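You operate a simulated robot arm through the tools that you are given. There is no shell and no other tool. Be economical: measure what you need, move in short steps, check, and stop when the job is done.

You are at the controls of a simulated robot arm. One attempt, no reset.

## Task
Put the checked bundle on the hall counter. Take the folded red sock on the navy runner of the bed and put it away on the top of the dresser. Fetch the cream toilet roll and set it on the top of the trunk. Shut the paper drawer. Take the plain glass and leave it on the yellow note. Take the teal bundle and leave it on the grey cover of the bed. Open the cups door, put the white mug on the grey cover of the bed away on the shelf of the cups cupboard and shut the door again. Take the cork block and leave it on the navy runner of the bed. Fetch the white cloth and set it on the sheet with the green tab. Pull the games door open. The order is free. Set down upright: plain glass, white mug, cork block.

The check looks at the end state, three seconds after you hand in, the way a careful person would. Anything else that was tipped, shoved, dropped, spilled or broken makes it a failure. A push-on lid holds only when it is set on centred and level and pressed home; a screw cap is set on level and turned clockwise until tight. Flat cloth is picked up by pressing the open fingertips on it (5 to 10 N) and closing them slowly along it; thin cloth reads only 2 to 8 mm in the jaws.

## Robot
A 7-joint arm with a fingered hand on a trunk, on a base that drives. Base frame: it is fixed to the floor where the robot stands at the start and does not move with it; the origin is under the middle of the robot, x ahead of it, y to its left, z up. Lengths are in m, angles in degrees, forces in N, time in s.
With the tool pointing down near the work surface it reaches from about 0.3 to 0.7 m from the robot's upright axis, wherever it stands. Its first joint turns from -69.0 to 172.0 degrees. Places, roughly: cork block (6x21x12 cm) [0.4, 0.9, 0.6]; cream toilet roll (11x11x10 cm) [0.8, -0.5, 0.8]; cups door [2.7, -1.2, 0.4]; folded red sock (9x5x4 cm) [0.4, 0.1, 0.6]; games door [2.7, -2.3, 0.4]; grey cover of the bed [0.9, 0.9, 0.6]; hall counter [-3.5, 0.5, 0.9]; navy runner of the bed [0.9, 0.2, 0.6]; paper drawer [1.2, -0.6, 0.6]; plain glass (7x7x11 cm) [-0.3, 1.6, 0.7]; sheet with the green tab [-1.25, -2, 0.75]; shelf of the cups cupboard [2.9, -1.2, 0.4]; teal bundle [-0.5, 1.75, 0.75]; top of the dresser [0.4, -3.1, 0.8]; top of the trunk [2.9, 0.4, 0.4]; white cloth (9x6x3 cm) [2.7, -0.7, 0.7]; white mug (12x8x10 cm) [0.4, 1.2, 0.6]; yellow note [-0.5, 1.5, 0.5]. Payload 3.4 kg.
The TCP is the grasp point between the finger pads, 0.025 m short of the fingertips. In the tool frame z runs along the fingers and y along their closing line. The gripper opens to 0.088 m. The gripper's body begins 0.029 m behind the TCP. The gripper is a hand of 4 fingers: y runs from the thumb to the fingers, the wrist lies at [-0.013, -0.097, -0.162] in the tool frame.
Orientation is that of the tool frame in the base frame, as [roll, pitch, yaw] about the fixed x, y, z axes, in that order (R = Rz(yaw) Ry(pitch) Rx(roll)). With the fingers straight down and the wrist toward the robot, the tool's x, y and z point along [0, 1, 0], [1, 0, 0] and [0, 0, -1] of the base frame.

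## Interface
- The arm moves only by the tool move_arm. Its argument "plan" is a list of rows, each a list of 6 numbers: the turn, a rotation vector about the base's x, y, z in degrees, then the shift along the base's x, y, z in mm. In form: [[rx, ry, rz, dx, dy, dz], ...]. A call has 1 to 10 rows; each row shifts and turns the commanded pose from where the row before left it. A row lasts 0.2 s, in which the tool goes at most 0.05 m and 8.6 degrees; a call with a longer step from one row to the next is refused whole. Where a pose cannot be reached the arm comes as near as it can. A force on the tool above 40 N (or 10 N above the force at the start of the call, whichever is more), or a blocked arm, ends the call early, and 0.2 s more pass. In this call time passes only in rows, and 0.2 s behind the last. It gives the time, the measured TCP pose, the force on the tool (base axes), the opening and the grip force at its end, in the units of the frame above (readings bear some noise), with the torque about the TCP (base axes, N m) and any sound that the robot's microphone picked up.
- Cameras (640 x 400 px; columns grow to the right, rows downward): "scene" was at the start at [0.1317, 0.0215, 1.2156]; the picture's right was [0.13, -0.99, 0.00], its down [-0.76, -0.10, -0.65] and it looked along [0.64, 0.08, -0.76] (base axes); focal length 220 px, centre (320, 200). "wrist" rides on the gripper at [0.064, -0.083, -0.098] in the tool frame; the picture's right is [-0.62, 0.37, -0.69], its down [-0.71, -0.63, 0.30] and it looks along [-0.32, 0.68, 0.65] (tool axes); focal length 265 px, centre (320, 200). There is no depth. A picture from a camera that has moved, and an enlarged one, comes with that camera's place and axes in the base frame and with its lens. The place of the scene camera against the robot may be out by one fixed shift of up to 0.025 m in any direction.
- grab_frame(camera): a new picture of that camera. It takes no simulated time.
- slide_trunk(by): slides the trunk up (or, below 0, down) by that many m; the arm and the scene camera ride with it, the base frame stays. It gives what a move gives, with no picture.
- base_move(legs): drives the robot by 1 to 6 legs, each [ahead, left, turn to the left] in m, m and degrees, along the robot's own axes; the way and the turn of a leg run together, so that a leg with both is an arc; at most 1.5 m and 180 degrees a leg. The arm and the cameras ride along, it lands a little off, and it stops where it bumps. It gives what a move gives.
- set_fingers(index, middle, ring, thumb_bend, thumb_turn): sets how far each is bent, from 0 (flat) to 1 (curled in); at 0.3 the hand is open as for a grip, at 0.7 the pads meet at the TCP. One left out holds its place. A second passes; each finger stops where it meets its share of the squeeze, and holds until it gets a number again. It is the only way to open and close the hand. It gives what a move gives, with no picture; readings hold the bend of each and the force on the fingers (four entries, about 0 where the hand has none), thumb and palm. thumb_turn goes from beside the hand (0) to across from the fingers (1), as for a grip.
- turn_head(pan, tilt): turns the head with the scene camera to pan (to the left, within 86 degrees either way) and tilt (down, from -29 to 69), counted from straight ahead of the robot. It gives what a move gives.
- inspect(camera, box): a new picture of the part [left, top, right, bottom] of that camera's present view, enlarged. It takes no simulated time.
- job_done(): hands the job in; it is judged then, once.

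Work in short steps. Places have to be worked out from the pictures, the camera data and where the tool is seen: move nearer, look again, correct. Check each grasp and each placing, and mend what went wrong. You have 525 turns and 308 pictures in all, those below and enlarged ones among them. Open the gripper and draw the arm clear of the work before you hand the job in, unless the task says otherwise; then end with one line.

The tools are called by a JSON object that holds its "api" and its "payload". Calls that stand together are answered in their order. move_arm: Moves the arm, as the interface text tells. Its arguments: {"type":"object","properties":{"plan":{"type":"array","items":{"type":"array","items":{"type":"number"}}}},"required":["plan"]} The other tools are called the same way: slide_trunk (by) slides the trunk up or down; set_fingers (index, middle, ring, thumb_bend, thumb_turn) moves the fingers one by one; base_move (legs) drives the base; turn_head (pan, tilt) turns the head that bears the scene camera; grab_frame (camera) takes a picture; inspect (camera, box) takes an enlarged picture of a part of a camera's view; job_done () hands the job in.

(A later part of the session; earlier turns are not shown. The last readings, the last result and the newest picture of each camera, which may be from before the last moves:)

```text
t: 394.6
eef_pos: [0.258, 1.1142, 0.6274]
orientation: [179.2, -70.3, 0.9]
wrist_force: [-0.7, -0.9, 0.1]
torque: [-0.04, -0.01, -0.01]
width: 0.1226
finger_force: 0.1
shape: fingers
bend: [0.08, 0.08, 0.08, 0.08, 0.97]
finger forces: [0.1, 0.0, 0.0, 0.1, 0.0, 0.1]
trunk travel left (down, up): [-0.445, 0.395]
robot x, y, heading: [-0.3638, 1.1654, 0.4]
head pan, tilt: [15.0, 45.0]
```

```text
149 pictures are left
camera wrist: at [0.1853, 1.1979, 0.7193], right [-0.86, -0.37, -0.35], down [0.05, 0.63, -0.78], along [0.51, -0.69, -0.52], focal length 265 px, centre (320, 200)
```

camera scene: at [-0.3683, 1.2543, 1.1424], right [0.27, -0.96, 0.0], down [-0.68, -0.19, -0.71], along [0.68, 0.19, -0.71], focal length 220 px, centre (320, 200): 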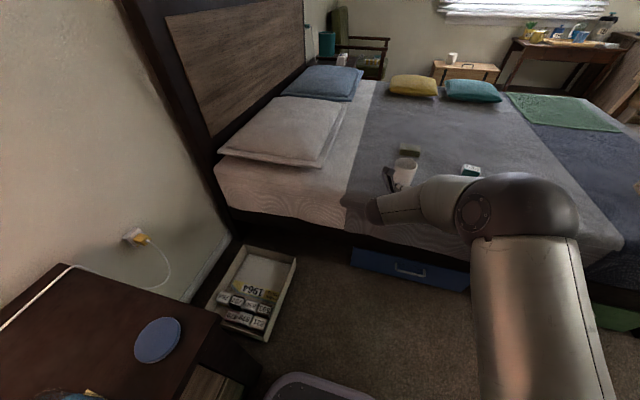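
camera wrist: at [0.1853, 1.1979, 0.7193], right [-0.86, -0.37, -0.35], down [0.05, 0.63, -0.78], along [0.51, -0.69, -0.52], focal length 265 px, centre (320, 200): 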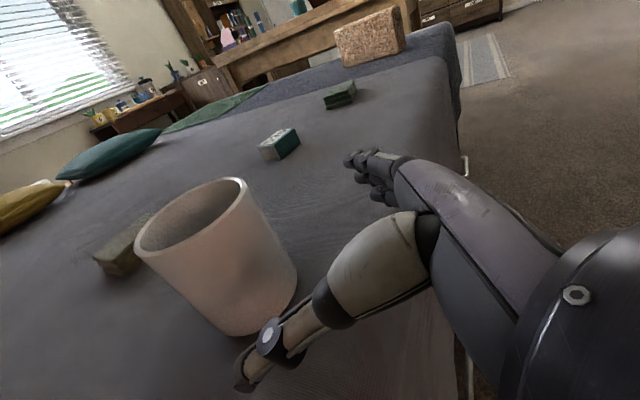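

Centred. I advance 58 mm in small steps so the mug enters the hand.

{"api": "move_arm", "payload": {"plan": [[0, 0, 0, 15, 0, 0], [0, 0, 0, 15, 0, 0], [0, 0, 0, 15, 0, 0], [0, 0, 0, 10, 0, 0]]}}

{"api": "grab_frame", "payload": {"camera": "wrist"}}

```text
t: 395.6
eef_pos: [0.3129, 1.1136, 0.6256]
orientation: [179.3, -70.4, 0.7]
wrist_force: [-0.1, -0.7, 0.2]
torque: [0.0, 0.01, 0.01]
width: 0.1223
finger_force: 0.0
shape: fingers
bend: [0.08, 0.08, 0.08, 0.08, 0.97]
finger forces: [0.0, 0.0, 0.1, 0.1, 0.0, 0.0]
trunk travel left (down, up): [-0.445, 0.395]
robot x, y, heading: [-0.3657, 1.1681, 0.5]
head pan, tilt: [15.0, 45.0]
```

```text
148 pictures are left
camera wrist: at [0.2404, 1.1977, 0.7193], right [-0.86, -0.37, -0.35], down [0.05, 0.63, -0.78], along [0.51, -0.69, -0.52], focal length 265 px, centre (320, 200)
```

wrist: 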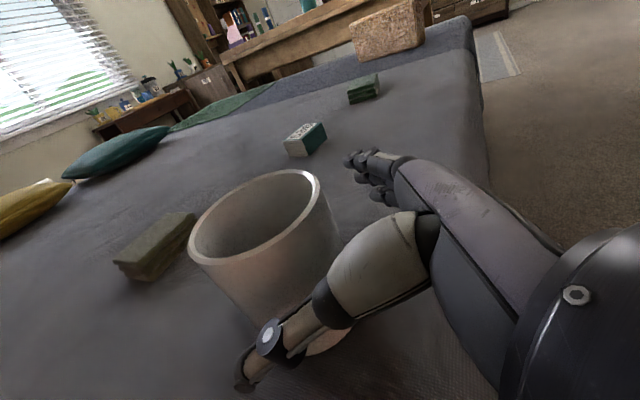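

Mug y≈1.12; I shift 6 mm left, 6 mm forward, and close.

{"api": "move_arm", "payload": {"plan": [[0, 0, 0, 6, 6, 0]]}}

{"api": "set_fingers", "payload": {"index": 0.6, "middle": 0.6, "ring": 0.6, "thumb_bend": 0.6}}

{"api": "grab_frame", "payload": {"camera": "wrist"}}

```text
t: 396.0
eef_pos: [0.3186, 1.1194, 0.6252]
orientation: [179.4, -70.4, 0.6]
wrist_force: [0.5, -0.2, 0.5]
torque: [0.0, 0.01, 0.02]
width: 0.1229
finger_force: 0.1
shape: fingers
bend: [0.08, 0.08, 0.08, 0.08, 0.97]
finger forces: [0.0, 0.0, 0.1, 0.0, 0.0, 0.0]
trunk travel left (down, up): [-0.445, 0.395]
robot x, y, heading: [-0.3643, 1.164, 0.5]
head pan, tilt: [15.0, 45.0]
```

```text
t: 397.0
eef_pos: [0.3187, 1.118, 0.6255]
orientation: [178.8, -70.4, 1.1]
wrist_force: [-0.5, -1.7, 0.4]
torque: [-0.16, -0.03, -0.02]
width: 0.0637
finger_force: 15.8
shape: fingers
bend: [0.49, 0.51, 0.54, 0.36, 0.96]
finger forces: [7.0, 6.5, 2.9, 0.1, 14.8, 0.0]
trunk travel left (down, up): [-0.445, 0.395]
robot x, y, heading: [-0.3627, 1.1654, 0.4]
head pan, tilt: [15.0, 45.0]
```

```text
147 pictures are left
camera wrist: at [0.2463, 1.2029, 0.719], right [-0.86, -0.37, -0.35], down [0.05, 0.63, -0.78], along [0.51, -0.69, -0.52], focal length 265 px, centre (320, 200)
```

wrist: 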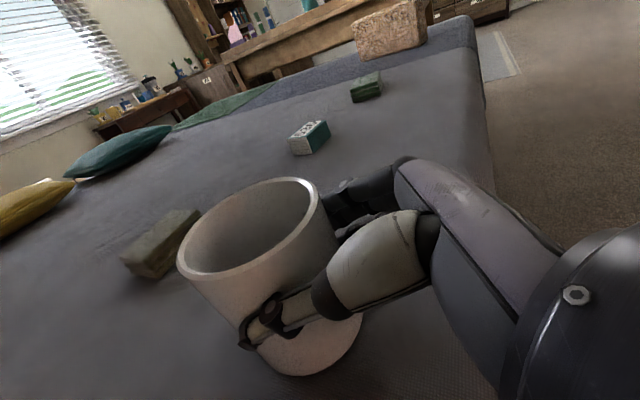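

Grip 15 N. I lift slightly and check that it stays level.

{"api": "move_arm", "payload": {"plan": [[0, 0, 0, 0, 0, 10], [0, 0, 0, 0, 0, 20], [0, 0, 0, 0, 0, 30]]}}

{"api": "grab_frame", "payload": {"camera": "wrist"}}

{"api": "grab_frame", "payload": {"camera": "scene"}}

```text
t: 397.8
eef_pos: [0.3171, 1.1192, 0.6845]
orientation: [179.4, -70.4, 0.7]
wrist_force: [0.4, -0.7, -3.1]
torque: [-0.05, 0.09, 0.0]
width: 0.0638
finger_force: 15.7
shape: fingers
bend: [0.5, 0.52, 0.55, 0.35, 0.96]
finger forces: [6.9, 6.0, 3.5, 0.1, 14.8, 0.0]
trunk travel left (down, up): [-0.445, 0.395]
robot x, y, heading: [-0.359, 1.1667, 0.2]
head pan, tilt: [15.0, 45.0]
```

```text
146 pictures are left
camera wrist: at [0.2458, 1.2033, 0.7779], right [-0.86, -0.37, -0.35], down [0.04, 0.63, -0.78], along [0.51, -0.69, -0.52], focal length 265 px, centre (320, 200)
```

wrist: 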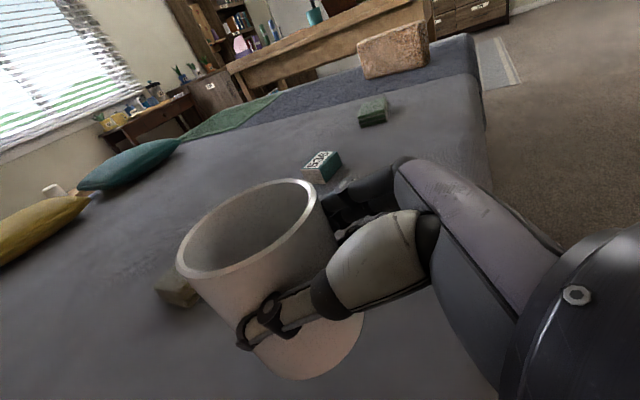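

```text
145 pictures are left
camera scene: at [-0.2292, 1.2011, 1.1423], right [0.27, -0.96, 0.0], down [-0.68, -0.19, -0.71], along [0.68, 0.19, -0.71], focal length 220 px, centre (320, 200)
```

scene: 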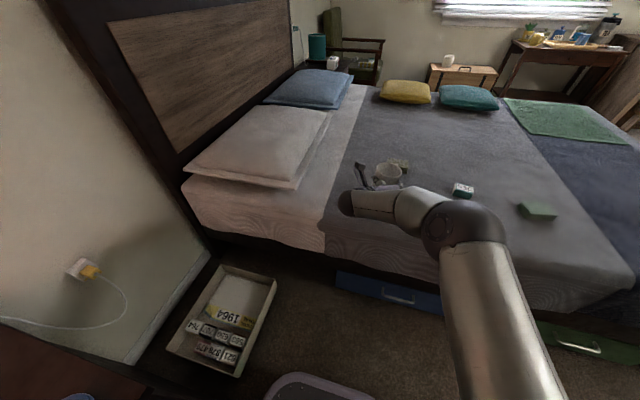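

Mug sits level in the hand. I drive around to the cups cupboard.

{"api": "base_move", "payload": {"legs": [[-0.2, -0.2, 0], [0, -1.1, 0], [0, -1.1, 0], [1.1, 0, 0], [1.0, 0, 0]]}}

{"api": "turn_head", "payload": {"pan": 0, "tilt": 30}}

{"api": "grab_frame", "payload": {"camera": "scene"}}

{"api": "grab_frame", "payload": {"camera": "wrist"}}

```text
t: 420.0
eef_pos: [2.1983, -1.2698, 0.6837]
orientation: [179.0, -70.4, 0.9]
wrist_force: [0.1, -0.2, -1.8]
torque: [-0.05, 0.11, 0.02]
width: 0.0636
finger_force: 15.0
shape: fingers
bend: [0.5, 0.52, 0.55, 0.35, 0.96]
finger forces: [6.8, 5.8, 3.4, 0.0, 14.6, 0.0]
trunk travel left (down, up): [-0.445, 0.395]
robot x, y, heading: [1.5219, -1.2209, 0.4]
head pan, tilt: [15.0, 45.0]
```

```text
t: 420.8
eef_pos: [2.1986, -1.2683, 0.6834]
orientation: [179.2, -70.2, 0.8]
wrist_force: [-0.4, 0.1, -3.0]
torque: [-0.02, 0.12, -0.01]
width: 0.0636
finger_force: 14.9
shape: fingers
bend: [0.5, 0.52, 0.55, 0.35, 0.96]
finger forces: [6.9, 5.9, 3.4, 0.1, 14.6, 0.0]
trunk travel left (down, up): [-0.445, 0.395]
robot x, y, heading: [1.5198, -1.2207, 0.4]
head pan, tilt: [0.0, 30.0]
```

```text
144 pictures are left
camera scene: at [1.6634, -1.207, 1.1648], right [0.01, -1.0, 0.0], down [-0.5, 0.0, -0.87], along [0.87, 0.01, -0.5], focal length 220 px, centre (320, 200)
```

scene: 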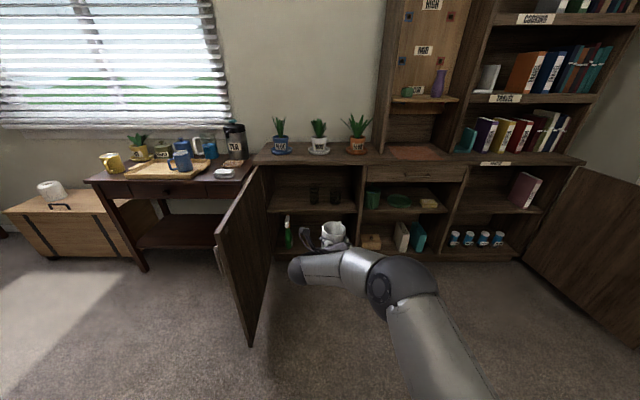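

```text
143 pictures are left
camera wrist: at [2.1264, -1.1846, 0.7776], right [-0.86, -0.37, -0.35], down [0.05, 0.63, -0.78], along [0.51, -0.69, -0.52], focal length 265 px, centre (320, 200)
```

wrist: 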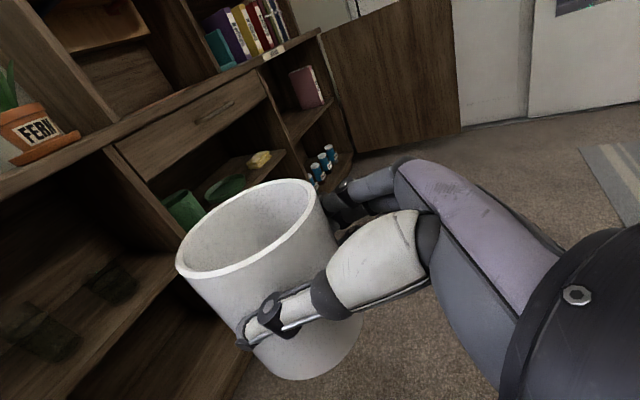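

{"api": "inspect", "payload": {"camera": "scene", "box": [240, 150, 400, 270]}}

```text
3.33 times, centred on (320, 210) of scene
camera zoom: at [1.6634, -1.207, 1.1648], right [0.01, -1.0, 0.0], down [-0.5, 0.0, -0.87], along [0.87, 0.01, -0.5], focal length 733 px, centre (320, 167)
```

zoom: 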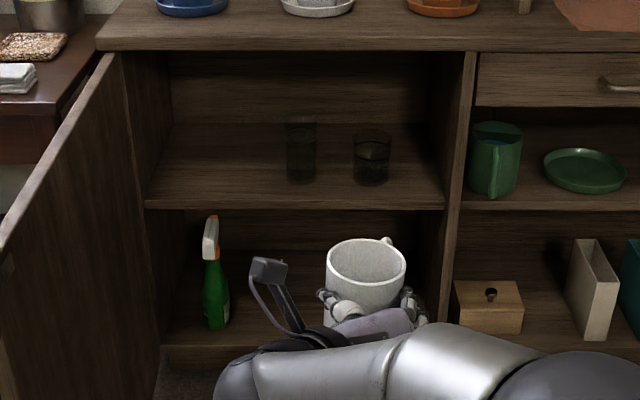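

Shelf z≈0.469, x 2.74–3.05; glasses stand at ≈(2.82,-1.16) and (2.82,-1.29); the free spot is on the left, y≈-1.03. To keep the wrist off the open door I yaw the hand 20° left, and lower to 0.56.

{"api": "move_arm", "payload": {"plan": [[0, 0, 0, -30, 0, -20], [0, 0, 0, -30, 0, -20], [0, 0, 7, 0, 0, -20], [0, 0, 7, 0, 0, -20], [0, 0, 6, 0, 0, -20], [0, 0, 0, 0, 0, -20]]}}

{"api": "base_move", "payload": {"legs": [[0.4, 0.03, 0]]}}

{"api": "grab_frame", "payload": {"camera": "scene"}}

{"api": "grab_frame", "payload": {"camera": "wrist"}}

```text
t: 422.2
eef_pos: [2.1369, -1.2684, 0.5631]
orientation: [179.1, -70.3, 21.0]
wrist_force: [0.0, 0.0, -1.7]
torque: [-0.05, 0.08, -0.01]
width: 0.0634
finger_force: 15.6
shape: fingers
bend: [0.5, 0.52, 0.55, 0.35, 0.96]
finger forces: [6.8, 5.7, 3.5, 0.1, 14.5, 0.0]
trunk travel left (down, up): [-0.445, 0.395]
robot x, y, heading: [1.516, -1.2211, 0.5]
head pan, tilt: [0.0, 30.0]
```

```text
t: 424.7
eef_pos: [2.5365, -1.2347, 0.563]
orientation: [179.5, -70.2, 20.5]
wrist_force: [0.1, 0.1, -3.3]
torque: [-0.07, 0.08, -0.01]
width: 0.0635
finger_force: 14.9
shape: fingers
bend: [0.5, 0.52, 0.55, 0.35, 0.96]
finger forces: [6.7, 5.7, 3.5, 0.0, 14.4, 0.0]
trunk travel left (down, up): [-0.445, 0.395]
robot x, y, heading: [1.918, -1.1886, 0.6]
head pan, tilt: [0.0, 30.0]
```

```text
141 pictures are left
camera scene: at [2.0626, -1.1741, 1.1649], right [0.01, -1.0, 0.0], down [-0.5, 0.0, -0.87], along [0.87, 0.01, -0.5], focal length 220 px, centre (320, 200)
```

scene: 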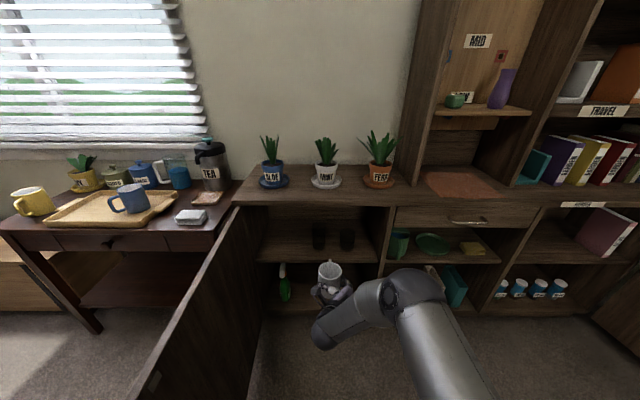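

```text
140 pictures are left
camera wrist: at [2.44, -1.18, 0.657], right [-0.68, -0.64, -0.35], down [-0.17, 0.6, -0.78], along [0.71, -0.47, -0.52], focal length 265 px, centre (320, 200)
```

wrist: 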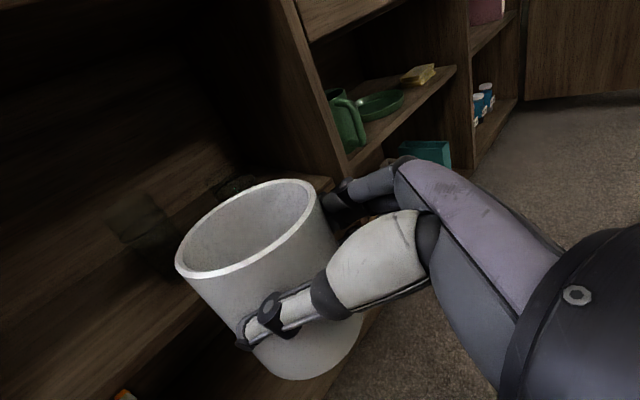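

Better: turn the base itself 20° left so the hand points straight from the robot. I back off a little, turn, undo the hand's own yaw, and line up.

{"api": "base_move", "payload": {"legs": [[-0.1, -0.1, 0], [0, 0, 19.5]]}}

{"api": "move_arm", "payload": {"plan": [[0, 0, -7, 0, 0, 0], [0, 0, -7, 0, 0, 0], [0, 0, -6, 0, 0, 0]]}}

{"api": "grab_frame", "payload": {"camera": "scene"}}

{"api": "grab_frame", "payload": {"camera": "wrist"}}

```text
t: 427.1
eef_pos: [2.4124, -1.1133, 0.5633]
orientation: [179.8, -70.4, 40.8]
wrist_force: [-1.7, -0.3, -2.7]
torque: [-0.08, 0.09, -0.03]
width: 0.0634
finger_force: 14.9
shape: fingers
bend: [0.5, 0.52, 0.55, 0.35, 0.96]
finger forces: [6.7, 5.8, 3.6, 0.0, 14.4, 0.0]
trunk travel left (down, up): [-0.445, 0.395]
robot x, y, heading: [1.8194, -1.2876, 21.1]
head pan, tilt: [0.0, 30.0]
```

```text
t: 427.9
eef_pos: [2.413, -1.1129, 0.5625]
orientation: [179.4, -70.3, 21.1]
wrist_force: [-0.3, 0.3, -3.6]
torque: [-0.03, 0.09, -0.02]
width: 0.0634
finger_force: 15.0
shape: fingers
bend: [0.5, 0.52, 0.55, 0.35, 0.96]
finger forces: [6.8, 5.8, 3.6, 0.0, 14.2, 0.0]
trunk travel left (down, up): [-0.445, 0.395]
robot x, y, heading: [1.8169, -1.2859, 21.0]
head pan, tilt: [0.0, 30.0]
```

```text
139 pictures are left
camera scene: at [1.9532, -1.2232, 1.1649], right [0.36, -0.93, 0.0], down [-0.47, -0.18, -0.87], along [0.81, 0.31, -0.5], focal length 220 px, centre (320, 200)
```

scene: 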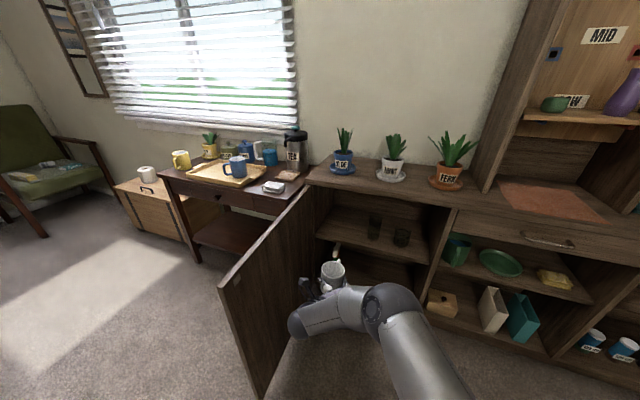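

```text
138 pictures are left
camera wrist: at [2.3169, -1.0586, 0.657], right [-0.68, -0.65, -0.35], down [-0.18, 0.6, -0.78], along [0.71, -0.47, -0.52], focal length 265 px, centre (320, 200)
```

wrist: 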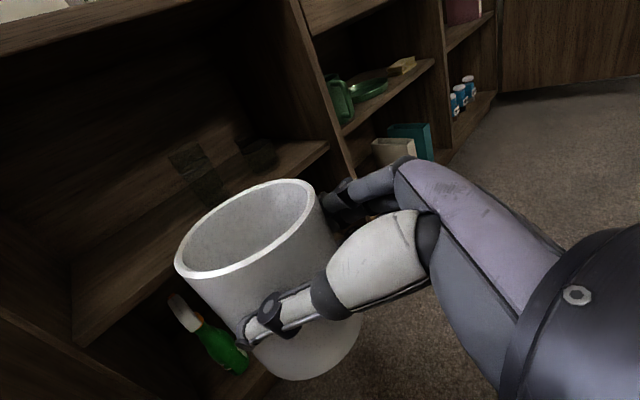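

Lined up nearly. I position for a straight approach, then drive in ahead in two parts.

{"api": "base_move", "payload": {"legs": [[0.088, -0.07, 0]]}}

{"api": "base_move", "payload": {"legs": [[0.16, 0, 0]]}}

{"api": "grab_frame", "payload": {"camera": "scene"}}

{"api": "grab_frame", "payload": {"camera": "wrist"}}

```text
t: 429.1
eef_pos: [2.522, -1.1474, 0.5632]
orientation: [179.5, -70.3, 21.1]
wrist_force: [0.2, 0.4, -2.4]
torque: [-0.06, 0.1, 0.02]
width: 0.0635
finger_force: 15.3
shape: fingers
bend: [0.5, 0.52, 0.55, 0.35, 0.96]
finger forces: [6.6, 5.8, 3.5, 0.0, 14.1, 0.1]
trunk travel left (down, up): [-0.445, 0.395]
robot x, y, heading: [1.9269, -1.3192, 20.9]
head pan, tilt: [0.0, 30.0]
```

```text
t: 430.5
eef_pos: [2.6722, -1.0908, 0.5634]
orientation: [179.5, -70.3, 20.8]
wrist_force: [-0.2, -0.7, -3.4]
torque: [-0.04, 0.14, 0.02]
width: 0.0638
finger_force: 15.3
shape: fingers
bend: [0.5, 0.52, 0.55, 0.35, 0.96]
finger forces: [6.6, 5.9, 3.6, 0.1, 14.1, 0.0]
trunk travel left (down, up): [-0.445, 0.395]
robot x, y, heading: [2.0746, -1.2611, 21.1]
head pan, tilt: [0.0, 30.0]
```

```text
137 pictures are left
camera scene: at [2.2125, -1.1994, 1.1648], right [0.35, -0.94, 0.0], down [-0.47, -0.18, -0.87], along [0.81, 0.31, -0.5], focal length 220 px, centre (320, 200)
```

scene: 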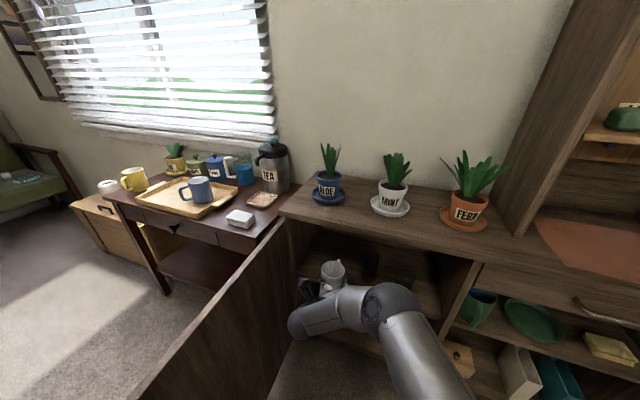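

```text
136 pictures are left
camera wrist: at [2.5763, -1.0358, 0.6566], right [-0.68, -0.65, -0.35], down [-0.18, 0.6, -0.78], along [0.71, -0.47, -0.52], focal length 265 px, centre (320, 200)
```

wrist: 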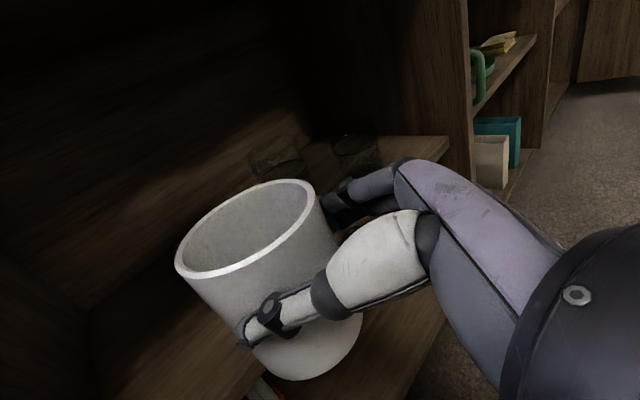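

Clear so far. I continue 0.07 m and check the clearance to the left glass.

{"api": "base_move", "payload": {"legs": [[0.07, 0, 0]]}}

{"api": "inspect", "payload": {"camera": "scene", "box": [260, 200, 480, 360]}}

{"api": "grab_frame", "payload": {"camera": "wrist"}}

```text
t: 431.5
eef_pos: [2.7389, -1.0662, 0.564]
orientation: [179.4, -70.1, 21.0]
wrist_force: [-0.5, -0.2, -3.1]
torque: [-0.06, 0.1, 0.02]
width: 0.0632
finger_force: 14.4
shape: fingers
bend: [0.5, 0.52, 0.55, 0.35, 0.96]
finger forces: [6.6, 5.8, 3.5, 0.1, 14.1, 0.0]
trunk travel left (down, up): [-0.445, 0.395]
robot x, y, heading: [2.139, -1.2362, 20.7]
head pan, tilt: [0.0, 30.0]
```

```text
2.50 times, centred on (370, 280) of scene
camera zoom: at [2.2786, -1.1746, 1.1648], right [0.35, -0.94, 0.0], down [-0.47, -0.18, -0.87], along [0.81, 0.31, -0.5], focal length 550 px, centre (195, 0)
```

zoom: 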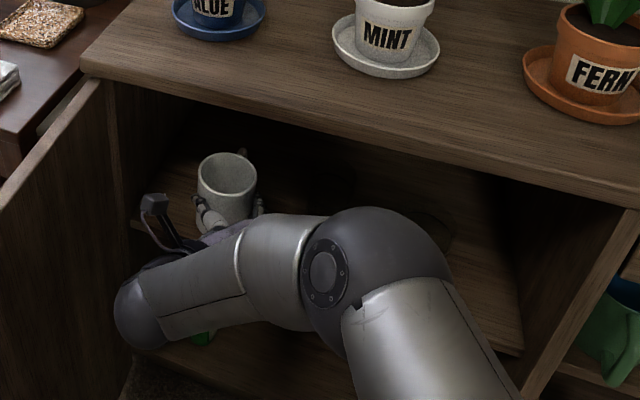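

```text
134 pictures are left
camera wrist: at [2.6425, -1.0115, 0.6565], right [-0.68, -0.65, -0.35], down [-0.18, 0.6, -0.78], along [0.71, -0.47, -0.52], focal length 265 px, centre (320, 200)
```

wrist: 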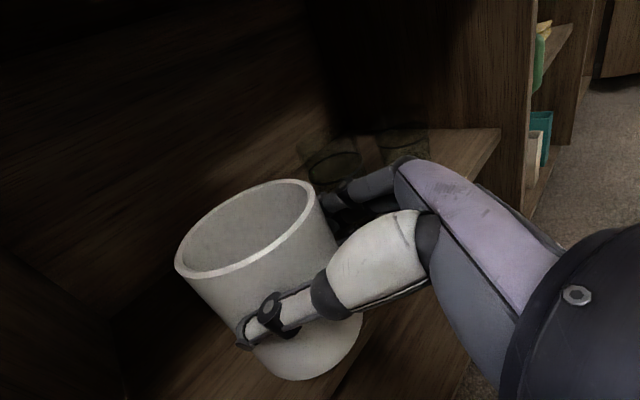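

Margin ≈3 cm to the glass. I advance another 0.05 m, then lower onto the shelf.

{"api": "base_move", "payload": {"legs": [[0.05, 0, 0]]}}

{"api": "move_arm", "payload": {"plan": [[0, 0, 0, 0, 0, -10], [0, 0, 0, 0, 0, -5], [0, 0, 0, 0, 0, -4], [0, 0, 0, 0, 0, -4], [0, 0, 0, 0, 0, -3]]}}

```text
t: 432.4
eef_pos: [2.7859, -1.0497, 0.5616]
orientation: [179.6, -70.1, 20.7]
wrist_force: [-0.1, -0.3, -3.0]
torque: [-0.07, 0.11, 0.07]
width: 0.0636
finger_force: 14.6
shape: fingers
bend: [0.5, 0.52, 0.55, 0.35, 0.96]
finger forces: [6.6, 5.7, 3.5, 0.0, 14.0, 0.1]
trunk travel left (down, up): [-0.445, 0.395]
robot x, y, heading: [2.1892, -1.218, 20.5]
head pan, tilt: [0.0, 30.0]
```

```text
t: 433.6
eef_pos: [2.7848, -1.0495, 0.538]
orientation: [179.4, -70.3, 20.8]
wrist_force: [-0.3, -1.1, -2.7]
torque: [-0.06, 0.11, -0.01]
width: 0.0632
finger_force: 14.8
shape: fingers
bend: [0.5, 0.52, 0.55, 0.35, 0.96]
finger forces: [6.6, 5.8, 3.6, 0.0, 14.1, 0.0]
trunk travel left (down, up): [-0.445, 0.395]
robot x, y, heading: [2.1864, -1.2175, 20.9]
head pan, tilt: [0.0, 30.0]
```

{"api": "move_arm", "payload": {"plan": [[0, 0, 0, 0, 0, -3], [0, 0, 0, 0, 0, -3], [0, 0, 0, 0, 0, -3]]}}

{"api": "grab_frame", "payload": {"camera": "wrist"}}

```text
t: 434.4
eef_pos: [2.7846, -1.0491, 0.5282]
orientation: [179.4, -70.3, 20.9]
wrist_force: [-0.4, 0.2, -2.0]
torque: [-0.04, 0.12, -0.03]
width: 0.0635
finger_force: 14.9
shape: fingers
bend: [0.5, 0.52, 0.55, 0.35, 0.96]
finger forces: [6.5, 5.7, 3.6, 0.0, 14.1, 0.1]
trunk travel left (down, up): [-0.445, 0.395]
robot x, y, heading: [2.1901, -1.2198, 20.7]
head pan, tilt: [0.0, 30.0]
```

```text
133 pictures are left
camera wrist: at [2.6883, -0.9943, 0.6213], right [-0.68, -0.65, -0.35], down [-0.18, 0.6, -0.78], along [0.71, -0.47, -0.52], focal length 265 px, centre (320, 200)
```

wrist: 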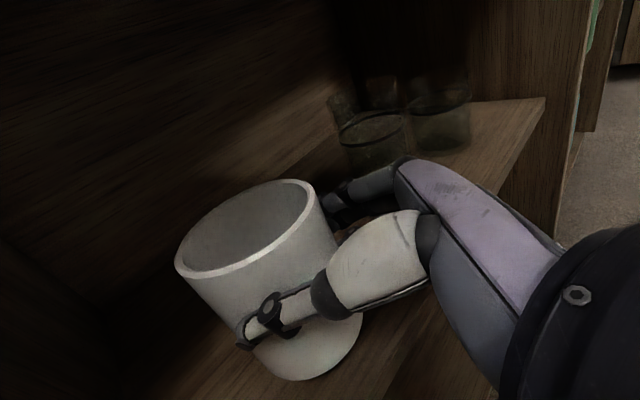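

{"api": "move_arm", "payload": {"plan": [[0, 0, 0, 0, 0, -3], [0, 0, 0, 0, 0, -3], [0, 0, 0, 0, 0, -3]]}}

{"api": "move_arm", "payload": {"plan": [[0, 0, 0, 0, 0, -3], [0, 0, 0, 0, 0, -3]]}}

```text
t: 435.2
eef_pos: [2.7833, -1.0487, 0.5185]
orientation: [179.4, -70.2, 20.9]
wrist_force: [-1.3, -0.1, -2.0]
torque: [-0.04, 0.06, 0.01]
width: 0.0634
finger_force: 15.0
shape: fingers
bend: [0.5, 0.52, 0.55, 0.35, 0.96]
finger forces: [6.5, 5.8, 3.6, 0.0, 14.0, 0.0]
trunk travel left (down, up): [-0.445, 0.395]
robot x, y, heading: [2.188, -1.2208, 20.8]
head pan, tilt: [0.0, 30.0]
```

```text
t: 435.9
eef_pos: [2.7849, -1.0483, 0.5119]
orientation: [179.2, -70.2, 21.0]
wrist_force: [-0.2, 0.6, -2.4]
torque: [-0.05, 0.09, 0.0]
width: 0.063
finger_force: 14.8
shape: fingers
bend: [0.5, 0.52, 0.55, 0.35, 0.96]
finger forces: [6.6, 5.8, 3.6, 0.0, 14.0, 0.0]
trunk travel left (down, up): [-0.445, 0.395]
robot x, y, heading: [2.1888, -1.22, 20.5]
head pan, tilt: [0.0, 30.0]
```

{"api": "move_arm", "payload": {"plan": [[0, 0, 0, 0, 0, -4], [0, 0, 0, 0, 0, -4], [0, 0, 0, 0, 0, -4]]}}

{"api": "grab_frame", "payload": {"camera": "wrist"}}

{"api": "inspect", "payload": {"camera": "scene", "box": [260, 200, 480, 360]}}

```text
t: 436.6
eef_pos: [2.7855, -1.0486, 0.5055]
orientation: [178.9, -70.6, 21.3]
wrist_force: [-2.9, 1.1, 10.4]
torque: [-0.14, -0.18, -0.03]
width: 0.0633
finger_force: 15.0
shape: fingers
bend: [0.5, 0.52, 0.55, 0.35, 0.95]
finger forces: [5.8, 5.6, 3.3, 0.0, 14.9, 0.1]
trunk travel left (down, up): [-0.445, 0.395]
robot x, y, heading: [2.1874, -1.2177, 20.7]
head pan, tilt: [0.0, 30.0]
```

```text
132 pictures are left
camera wrist: at [2.688, -0.9945, 0.597], right [-0.68, -0.65, -0.35], down [-0.17, 0.6, -0.78], along [0.72, -0.47, -0.52], focal length 265 px, centre (320, 200)
```

wrist: 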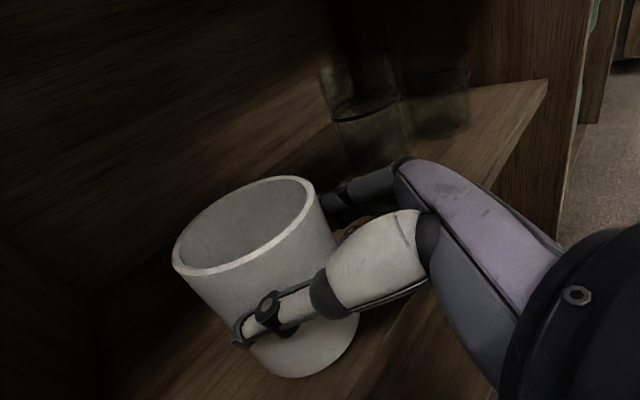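

```text
2.50 times, centred on (370, 280) of scene
camera zoom: at [2.3222, -1.1579, 1.1655], right [0.35, -0.94, 0.0], down [-0.47, -0.18, -0.87], along [0.81, 0.31, -0.5], focal length 550 px, centre (195, 0)
```

zoom: 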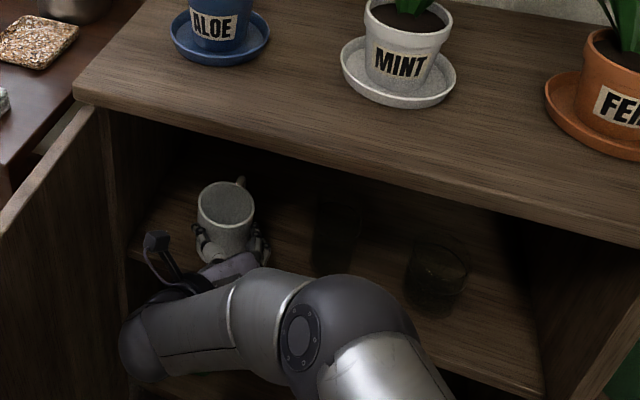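

Contact (10 N): mug stands on the shelf, inside its front edge. I open just enough and back straight out.

{"api": "set_fingers", "payload": {"index": 0.38, "middle": 0.4, "ring": 0.42, "thumb_bend": 0.22}}

{"api": "grab_frame", "payload": {"camera": "wrist"}}

```text
t: 437.6
eef_pos: [2.7849, -1.0493, 0.4999]
orientation: [179.4, -70.3, 20.8]
wrist_force: [-0.2, 0.2, 0.1]
torque: [-0.03, 0.0, -0.01]
width: 0.0815
finger_force: 0.1
shape: fingers
bend: [0.38, 0.4, 0.42, 0.22, 0.97]
finger forces: [0.0, 0.0, 0.0, 0.0, 0.0, 0.1]
trunk travel left (down, up): [-0.445, 0.395]
robot x, y, heading: [2.1893, -1.2155, 20.8]
head pan, tilt: [0.0, 30.0]
```

```text
130 pictures are left
camera wrist: at [2.6886, -0.9946, 0.5945], right [-0.68, -0.65, -0.35], down [-0.17, 0.6, -0.78], along [0.71, -0.47, -0.52], focal length 265 px, centre (320, 200)
```

wrist: 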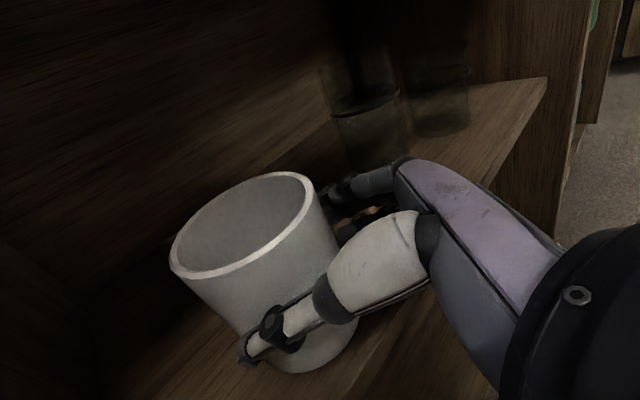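

Grip released. A bit more opening for a safe withdrawal, then back out.

{"api": "set_fingers", "payload": {"index": 0.27, "middle": 0.28, "ring": 0.3, "thumb_bend": 0.12}}

{"api": "base_move", "payload": {"legs": [[-0.06, 0, 0]]}}

{"api": "grab_frame", "payload": {"camera": "wrist"}}

```text
t: 438.6
eef_pos: [2.784, -1.0484, 0.4999]
orientation: [179.3, -70.3, 21.0]
wrist_force: [0.0, -0.4, -0.1]
torque: [0.02, 0.0, 0.01]
width: 0.1003
finger_force: 0.1
shape: fingers
bend: [0.27, 0.28, 0.3, 0.12, 0.97]
finger forces: [0.1, 0.0, 0.1, 0.0, 0.2, 0.0]
trunk travel left (down, up): [-0.445, 0.395]
robot x, y, heading: [2.1908, -1.2206, 20.6]
head pan, tilt: [0.0, 30.0]
```

```text
t: 439.6
eef_pos: [2.7293, -1.0695, 0.501]
orientation: [179.4, -70.4, 20.8]
wrist_force: [-0.8, 0.7, 0.1]
torque: [-0.01, 0.01, -0.02]
width: 0.1003
finger_force: 0.0
shape: fingers
bend: [0.27, 0.28, 0.3, 0.12, 0.97]
finger forces: [0.0, 0.0, 0.0, 0.1, 0.0, 0.0]
trunk travel left (down, up): [-0.445, 0.395]
robot x, y, heading: [2.1318, -1.2394, 20.6]
head pan, tilt: [0.0, 30.0]
```

```text
129 pictures are left
camera wrist: at [2.6327, -1.0157, 0.5948], right [-0.68, -0.65, -0.35], down [-0.17, 0.6, -0.78], along [0.71, -0.47, -0.52], focal length 265 px, centre (320, 200)
```

wrist: 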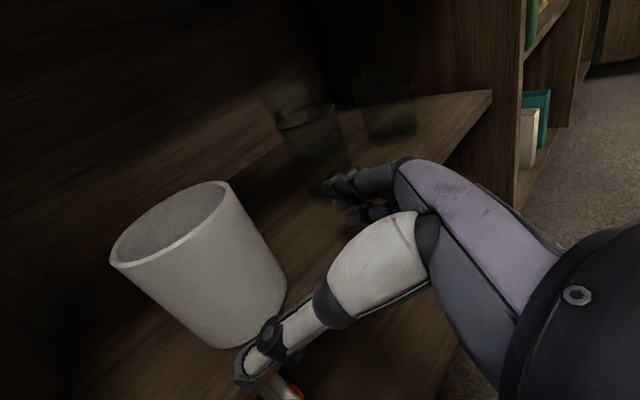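

Mug stays upright on the shelf. I back out fully, fist the hand, and prepare to close the door by sweeping its free edge from the outside.

{"api": "base_move", "payload": {"legs": [[-0.35, 0, 0]]}}

{"api": "set_fingers", "payload": {"index": 0.7, "middle": 0.7, "ring": 0.7, "thumb_bend": 0.7}}

{"api": "grab_frame", "payload": {"camera": "scene"}}

{"api": "inspect", "payload": {"camera": "scene", "box": [280, 130, 460, 290]}}

```text
t: 441.9
eef_pos: [2.3966, -1.1964, 0.5024]
orientation: [179.2, -70.3, 21.0]
wrist_force: [-0.3, -0.9, -0.3]
torque: [0.04, -0.02, 0.04]
width: 0.1002
finger_force: 0.0
shape: fingers
bend: [0.27, 0.28, 0.3, 0.12, 0.97]
finger forces: [0.1, 0.1, 0.0, 0.1, 0.0, 0.0]
trunk travel left (down, up): [-0.445, 0.395]
robot x, y, heading: [1.8029, -1.3673, 20.7]
head pan, tilt: [0.0, 30.0]
```

```text
t: 442.9
eef_pos: [2.3965, -1.1951, 0.5014]
orientation: [179.5, -70.3, 20.7]
wrist_force: [0.2, -0.5, 1.1]
torque: [-0.01, 0.03, 0.03]
width: 0.0
finger_force: 0.1
shape: fingers
bend: [0.7, 0.7, 0.7, 0.7, 0.97]
finger forces: [0.0, 0.0, 0.1, 0.0, 0.1, 0.0]
trunk travel left (down, up): [-0.445, 0.395]
robot x, y, heading: [1.7937, -1.3664, 20.7]
head pan, tilt: [0.0, 30.0]
```

```text
128 pictures are left
camera scene: at [1.9356, -1.3039, 1.165], right [0.35, -0.94, 0.0], down [-0.47, -0.18, -0.87], along [0.81, 0.3, -0.5], focal length 220 px, centre (320, 200)
```

scene: 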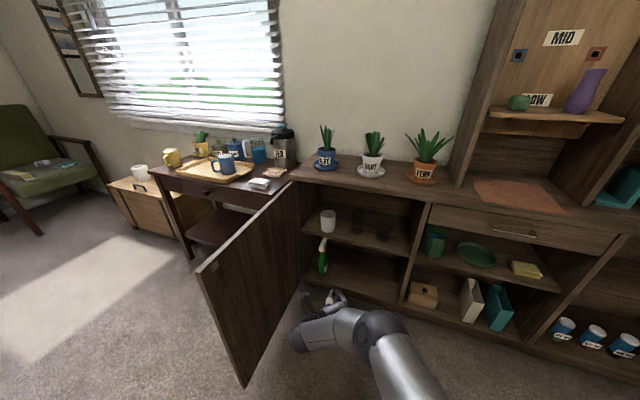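

```text
2.50 times, centred on (370, 210) of scene
camera zoom: at [1.9356, -1.3039, 1.165], right [0.35, -0.94, 0.0], down [-0.47, -0.18, -0.87], along [0.81, 0.3, -0.5], focal length 550 px, centre (195, 175)
```

zoom: 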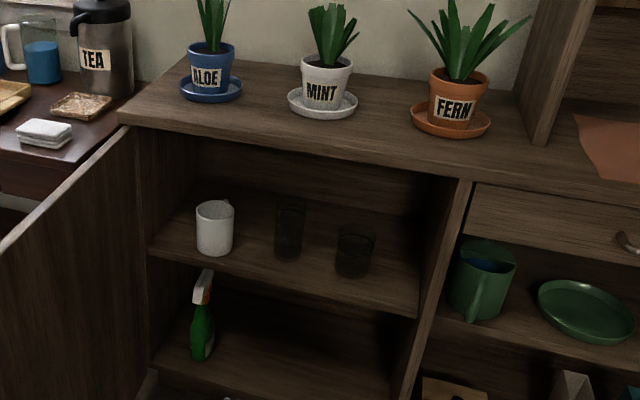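

Mug stands well. I drive round: back, left, then ahead past the door's free edge on its outer side, hand lowered below the handle.

{"api": "base_move", "payload": {"legs": [[-0.27, 0, 0], [0, 0.47, 0]]}}

{"api": "move_arm", "payload": {"plan": [[0, 0, 0, 0, 0, -40], [0, 0, 0, 0, 0, -40]]}}

{"api": "grab_frame", "payload": {"camera": "scene"}}

```text
t: 447.2
eef_pos: [1.9878, -0.8602, 0.5015]
orientation: [178.9, -70.3, 20.7]
wrist_force: [0.1, 0.6, 0.3]
torque: [0.01, -0.01, -0.03]
width: 0.0
finger_force: 0.1
shape: fingers
bend: [0.7, 0.7, 0.7, 0.7, 0.97]
finger forces: [0.0, 0.0, 0.0, 0.1, 0.0, 0.1]
trunk travel left (down, up): [-0.445, 0.395]
robot x, y, heading: [1.3905, -1.0203, 19.9]
head pan, tilt: [0.0, 30.0]
```

```text
t: 447.8
eef_pos: [1.9887, -0.8587, 0.4221]
orientation: [179.1, -70.3, 20.6]
wrist_force: [-0.1, 0.1, -0.3]
torque: [-0.01, 0.03, -0.01]
width: 0.0001
finger_force: 0.0
shape: fingers
bend: [0.7, 0.7, 0.7, 0.7, 0.97]
finger forces: [0.0, 0.0, 0.0, 0.1, 0.1, 0.0]
trunk travel left (down, up): [-0.445, 0.395]
robot x, y, heading: [1.3877, -1.0248, 20.4]
head pan, tilt: [0.0, 30.0]
```

```text
126 pictures are left
camera scene: at [1.5257, -0.9627, 1.1651], right [0.34, -0.94, 0.0], down [-0.47, -0.17, -0.87], along [0.81, 0.3, -0.5], focal length 220 px, centre (320, 200)
```

scene: 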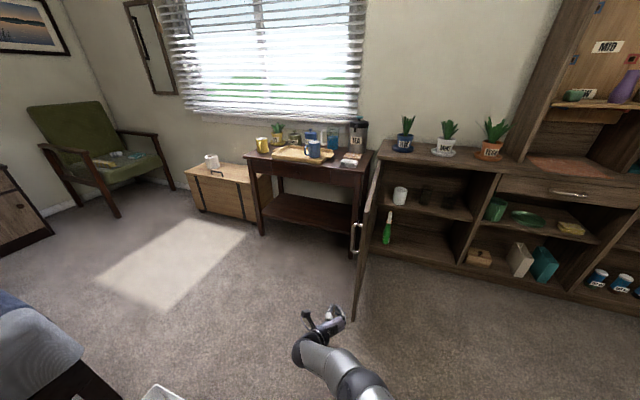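

I move ahead beside the outer face, then sweep right by turning the base.

{"api": "base_move", "payload": {"legs": [[0.25, 0.02, 0]]}}

{"api": "grab_frame", "payload": {"camera": "scene"}}

```text
t: 449.6
eef_pos: [2.2135, -0.7512, 0.4228]
orientation: [179.3, -70.3, 20.6]
wrist_force: [0.0, 0.1, 0.3]
torque: [-0.04, 0.02, -0.02]
width: 0.0
finger_force: 0.1
shape: fingers
bend: [0.7, 0.7, 0.7, 0.7, 0.97]
finger forces: [0.0, 0.1, 0.0, 0.1, 0.1, 0.0]
trunk travel left (down, up): [-0.445, 0.395]
robot x, y, heading: [1.6128, -0.9225, 20.8]
head pan, tilt: [0.0, 30.0]
```

```text
125 pictures are left
camera scene: at [1.7518, -0.8575, 1.1649], right [0.35, -0.94, 0.0], down [-0.47, -0.17, -0.87], along [0.81, 0.3, -0.5], focal length 220 px, centre (320, 200)
```

scene: 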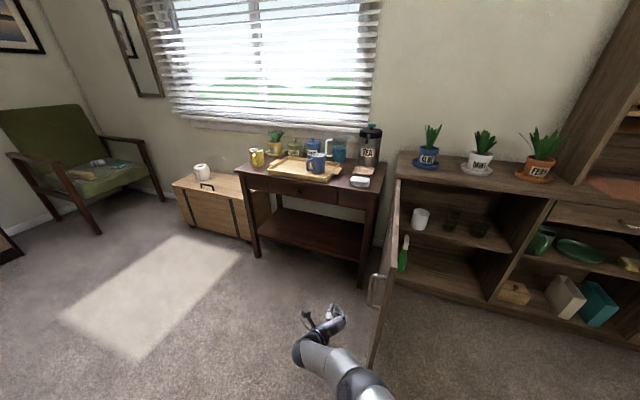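

A bit more overlap: ahead 0.09, then turn right 22°.

{"api": "base_move", "payload": {"legs": [[0.09, 0, 0], [0, 0, -22]]}}

{"api": "grab_frame", "payload": {"camera": "scene"}}

```text
t: 451.9
eef_pos: [2.3166, -0.9539, 0.4222]
orientation: [179.7, -70.3, -1.5]
wrist_force: [-0.2, -0.3, -0.2]
torque: [-0.02, 0.01, 0.02]
width: 0.0
finger_force: 0.2
shape: fingers
bend: [0.7, 0.7, 0.7, 0.7, 0.97]
finger forces: [0.0, 0.0, 0.1, 0.0, 0.0, 0.1]
trunk travel left (down, up): [-0.445, 0.395]
robot x, y, heading: [1.6995, -0.8883, -1.2]
head pan, tilt: [0.0, 30.0]
```

```text
124 pictures are left
camera scene: at [1.8437, -0.879, 1.165], right [-0.02, -1.0, 0.0], down [-0.5, 0.01, -0.87], along [0.87, -0.02, -0.5], focal length 220 px, centre (320, 200)
```

scene: 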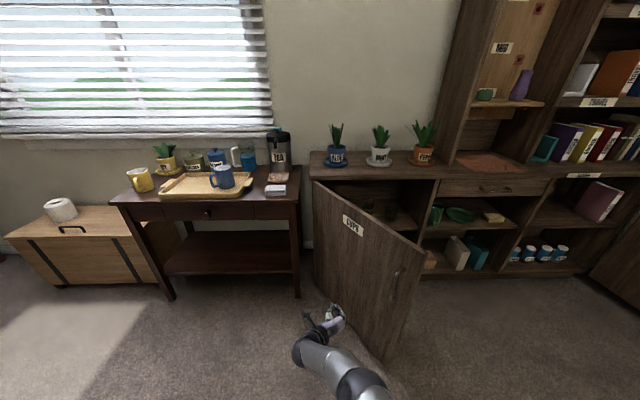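

Door swung to about half. I shift right and push it shut going forward.

{"api": "base_move", "payload": {"legs": [[-0.06, 0, 0], [0, -0.33, 0], [0.25, 0, 0]]}}

{"api": "grab_frame", "payload": {"camera": "scene"}}

```text
t: 455.6
eef_pos: [2.3769, -1.3002, 0.4199]
orientation: [177.9, -70.4, -1.4]
wrist_force: [0.1, 0.7, -0.3]
torque: [0.0, 0.02, -0.01]
width: 0.0001
finger_force: 0.0
shape: fingers
bend: [0.7, 0.7, 0.7, 0.7, 0.97]
finger forces: [0.1, 0.0, 0.0, 0.0, 0.0, 0.1]
trunk travel left (down, up): [-0.445, 0.395]
robot x, y, heading: [1.7626, -1.2212, -1.8]
head pan, tilt: [0.0, 30.0]
stopped in leg 3: the force on the tool passed its limit (the readings are from after the stop); the commanded pose is now the measured one
```

```text
123 pictures are left
camera scene: at [1.9074, -1.2126, 1.1649], right [-0.03, -1.0, 0.0], down [-0.5, 0.01, -0.87], along [0.87, -0.03, -0.5], focal length 220 px, centre (320, 200)
```

scene: 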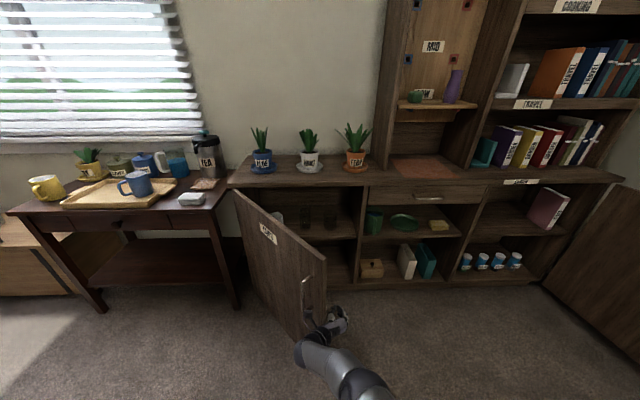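

The fist met the edge/handle. I back off, shift 0.13 m left and push on the face.

{"api": "base_move", "payload": {"legs": [[-0.1, 0, 0], [0, 0.13, 0]]}}

{"api": "base_move", "payload": {"legs": [[0.25, 0, 0]]}}

{"api": "grab_frame", "payload": {"camera": "scene"}}

```text
t: 457.6
eef_pos: [2.2795, -1.1668, 0.42]
orientation: [178.0, -70.2, -1.6]
wrist_force: [-1.1, 0.0, -0.1]
torque: [-0.03, -0.01, -0.01]
width: 0.0001
finger_force: 0.1
shape: fingers
bend: [0.7, 0.7, 0.7, 0.7, 0.97]
finger forces: [0.1, 0.0, 0.1, 0.0, 0.0, 0.0]
trunk travel left (down, up): [-0.445, 0.395]
robot x, y, heading: [1.6666, -1.0851, -1.9]
head pan, tilt: [0.0, 30.0]
```

```text
t: 459.4
eef_pos: [2.5292, -1.1734, 0.4216]
orientation: [177.9, -70.4, -1.4]
wrist_force: [-0.8, 0.4, -1.4]
torque: [0.0, -0.05, 0.02]
width: 0.0
finger_force: 0.0
shape: fingers
bend: [0.7, 0.7, 0.7, 0.7, 0.97]
finger forces: [0.1, 0.0, 0.0, 0.1, 0.0, 0.0]
trunk travel left (down, up): [-0.445, 0.395]
robot x, y, heading: [1.9143, -1.0973, -1.8]
head pan, tilt: [0.0, 30.0]
```

```text
122 pictures are left
camera scene: at [2.0612, -1.0875, 1.1649], right [-0.03, -1.0, 0.0], down [-0.5, 0.01, -0.87], along [0.87, -0.03, -0.5], focal length 220 px, centre (320, 200)
```

scene: 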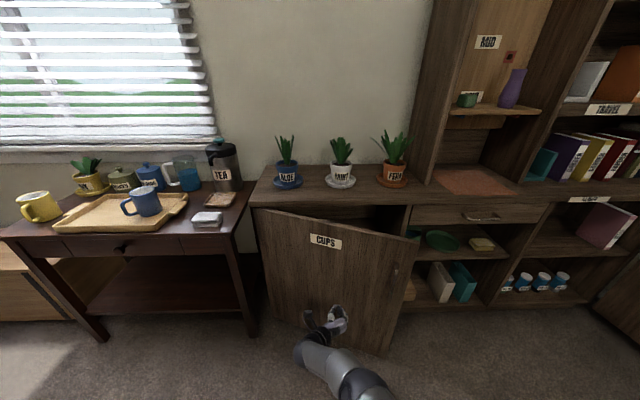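

Closing nicely (~25° left). I continue forward until it stops.

{"api": "base_move", "payload": {"legs": [[0.12, -0.03, 0]]}}

{"api": "move_arm", "payload": {"plan": [[0, 0, 0, 15, 0, 0], [0, 0, 0, 15, 0, 0], [0, 0, 0, 15, 0, 0], [0, 0, 0, 15, 0, 0], [0, 0, 0, 10, 0, 0], [0, 0, 0, 10, 0, 0]]}}

{"api": "grab_frame", "payload": {"camera": "scene"}}

```text
t: 460.7
eef_pos: [2.6484, -1.2045, 0.4196]
orientation: [177.9, -70.4, -1.2]
wrist_force: [-0.1, -1.2, 0.0]
torque: [0.01, -0.02, -0.04]
width: 0.0001
finger_force: 0.1
shape: fingers
bend: [0.7, 0.7, 0.7, 0.7, 0.97]
finger forces: [0.0, 0.0, 0.0, 0.0, 0.1, 0.1]
trunk travel left (down, up): [-0.445, 0.395]
robot x, y, heading: [2.0324, -1.1287, -1.6]
head pan, tilt: [0.0, 30.0]
```

```text
t: 462.1
eef_pos: [2.6801, -1.2254, 0.4429]
orientation: [178.0, -70.3, -1.1]
wrist_force: [0.2, 0.3, -0.5]
torque: [-0.01, 0.01, 0.02]
width: 0.0
finger_force: 0.1
shape: fingers
bend: [0.7, 0.7, 0.7, 0.7, 0.97]
finger forces: [0.0, 0.0, 0.0, 0.1, 0.0, 0.1]
out of reach, approached as far as the arm can: row 1, 2, 3, 4, 5, 6
trunk travel left (down, up): [-0.445, 0.395]
robot x, y, heading: [2.0319, -1.1271, -1.4]
head pan, tilt: [0.0, 30.0]
```

```text
121 pictures are left
camera scene: at [2.179, -1.1206, 1.165], right [-0.03, -1.0, 0.0], down [-0.5, 0.01, -0.87], along [0.87, -0.02, -0.5], focal length 220 px, centre (320, 200)
```

scene: 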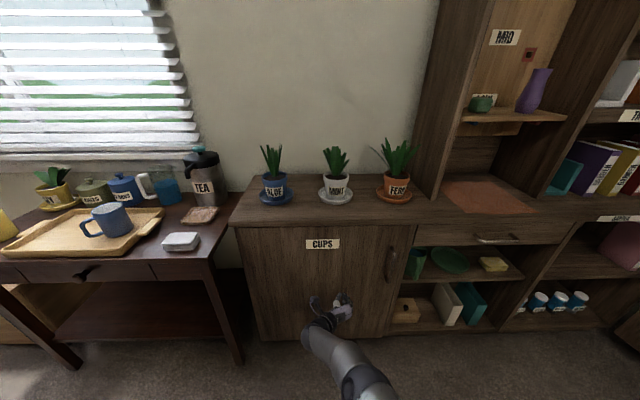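

Nearly shut. I push the last bit with the base.

{"api": "base_move", "payload": {"legs": [[0.05, 0, 0]]}}

{"api": "inspect", "payload": {"camera": "scene", "box": [200, 180, 440, 360]}}

```text
t: 463.0
eef_pos: [2.7025, -1.2272, 0.4338]
orientation: [178.2, -69.4, -2.2]
wrist_force: [-6.5, -0.6, -0.8]
torque: [-0.01, 0.03, 0.01]
width: 0.0
finger_force: 3.7
shape: fingers
bend: [0.7, 0.7, 0.7, 0.71, 0.99]
finger forces: [3.0, 0.0, 0.0, 0.0, 4.8, 0.0]
trunk travel left (down, up): [-0.445, 0.395]
robot x, y, heading: [2.0622, -1.1269, -1.6]
head pan, tilt: [0.0, 30.0]
stopped in leg 1: the force on the tool passed its limit (the readings are from after the stop); the commanded pose is now the measured one
```

```text
2.22 times, centred on (320, 270) of scene
camera zoom: at [2.2083, -1.1216, 1.165], right [-0.03, -1.0, 0.0], down [-0.5, 0.01, -0.87], along [0.87, -0.02, -0.5], focal length 489 px, centre (320, 44)
```

zoom: 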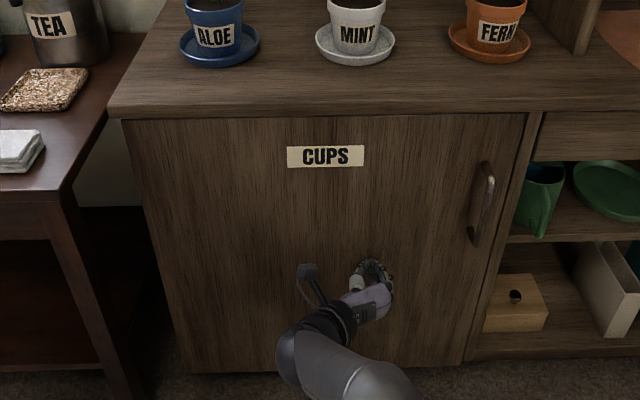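

{"api": "base_move", "payload": {"legs": [[-0.03, -0.06, 0], [0.06, 0, 0]]}}

{"api": "grab_frame", "payload": {"camera": "wrist"}}

```text
t: 464.5
eef_pos: [2.7036, -1.2893, 0.429]
orientation: [178.8, -68.9, -3.5]
wrist_force: [-4.2, 0.1, -1.5]
torque: [-0.02, 0.02, 0.03]
width: 0.0001
finger_force: 2.3
shape: fingers
bend: [0.7, 0.7, 0.7, 0.71, 0.99]
finger forces: [1.2, 0.0, 0.1, 0.0, 3.6, 0.1]
trunk travel left (down, up): [-0.445, 0.395]
robot x, y, heading: [2.0652, -1.1885, -1.7]
head pan, tilt: [0.0, 30.0]
stopped in leg 2: the force on the tool passed its limit (the readings are from after the stop); the commanded pose is now the measured one
```

```text
119 pictures are left
camera wrist: at [2.6405, -1.1977, 0.524], right [-0.9, -0.3, -0.33], down [0.08, 0.62, -0.78], along [0.44, -0.73, -0.53], focal length 265 px, centre (320, 200)
```

wrist: 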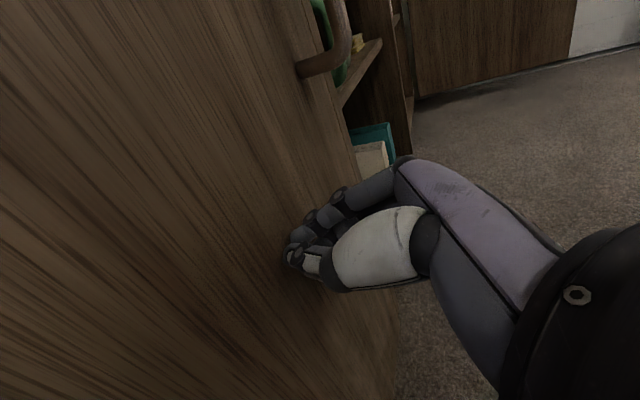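

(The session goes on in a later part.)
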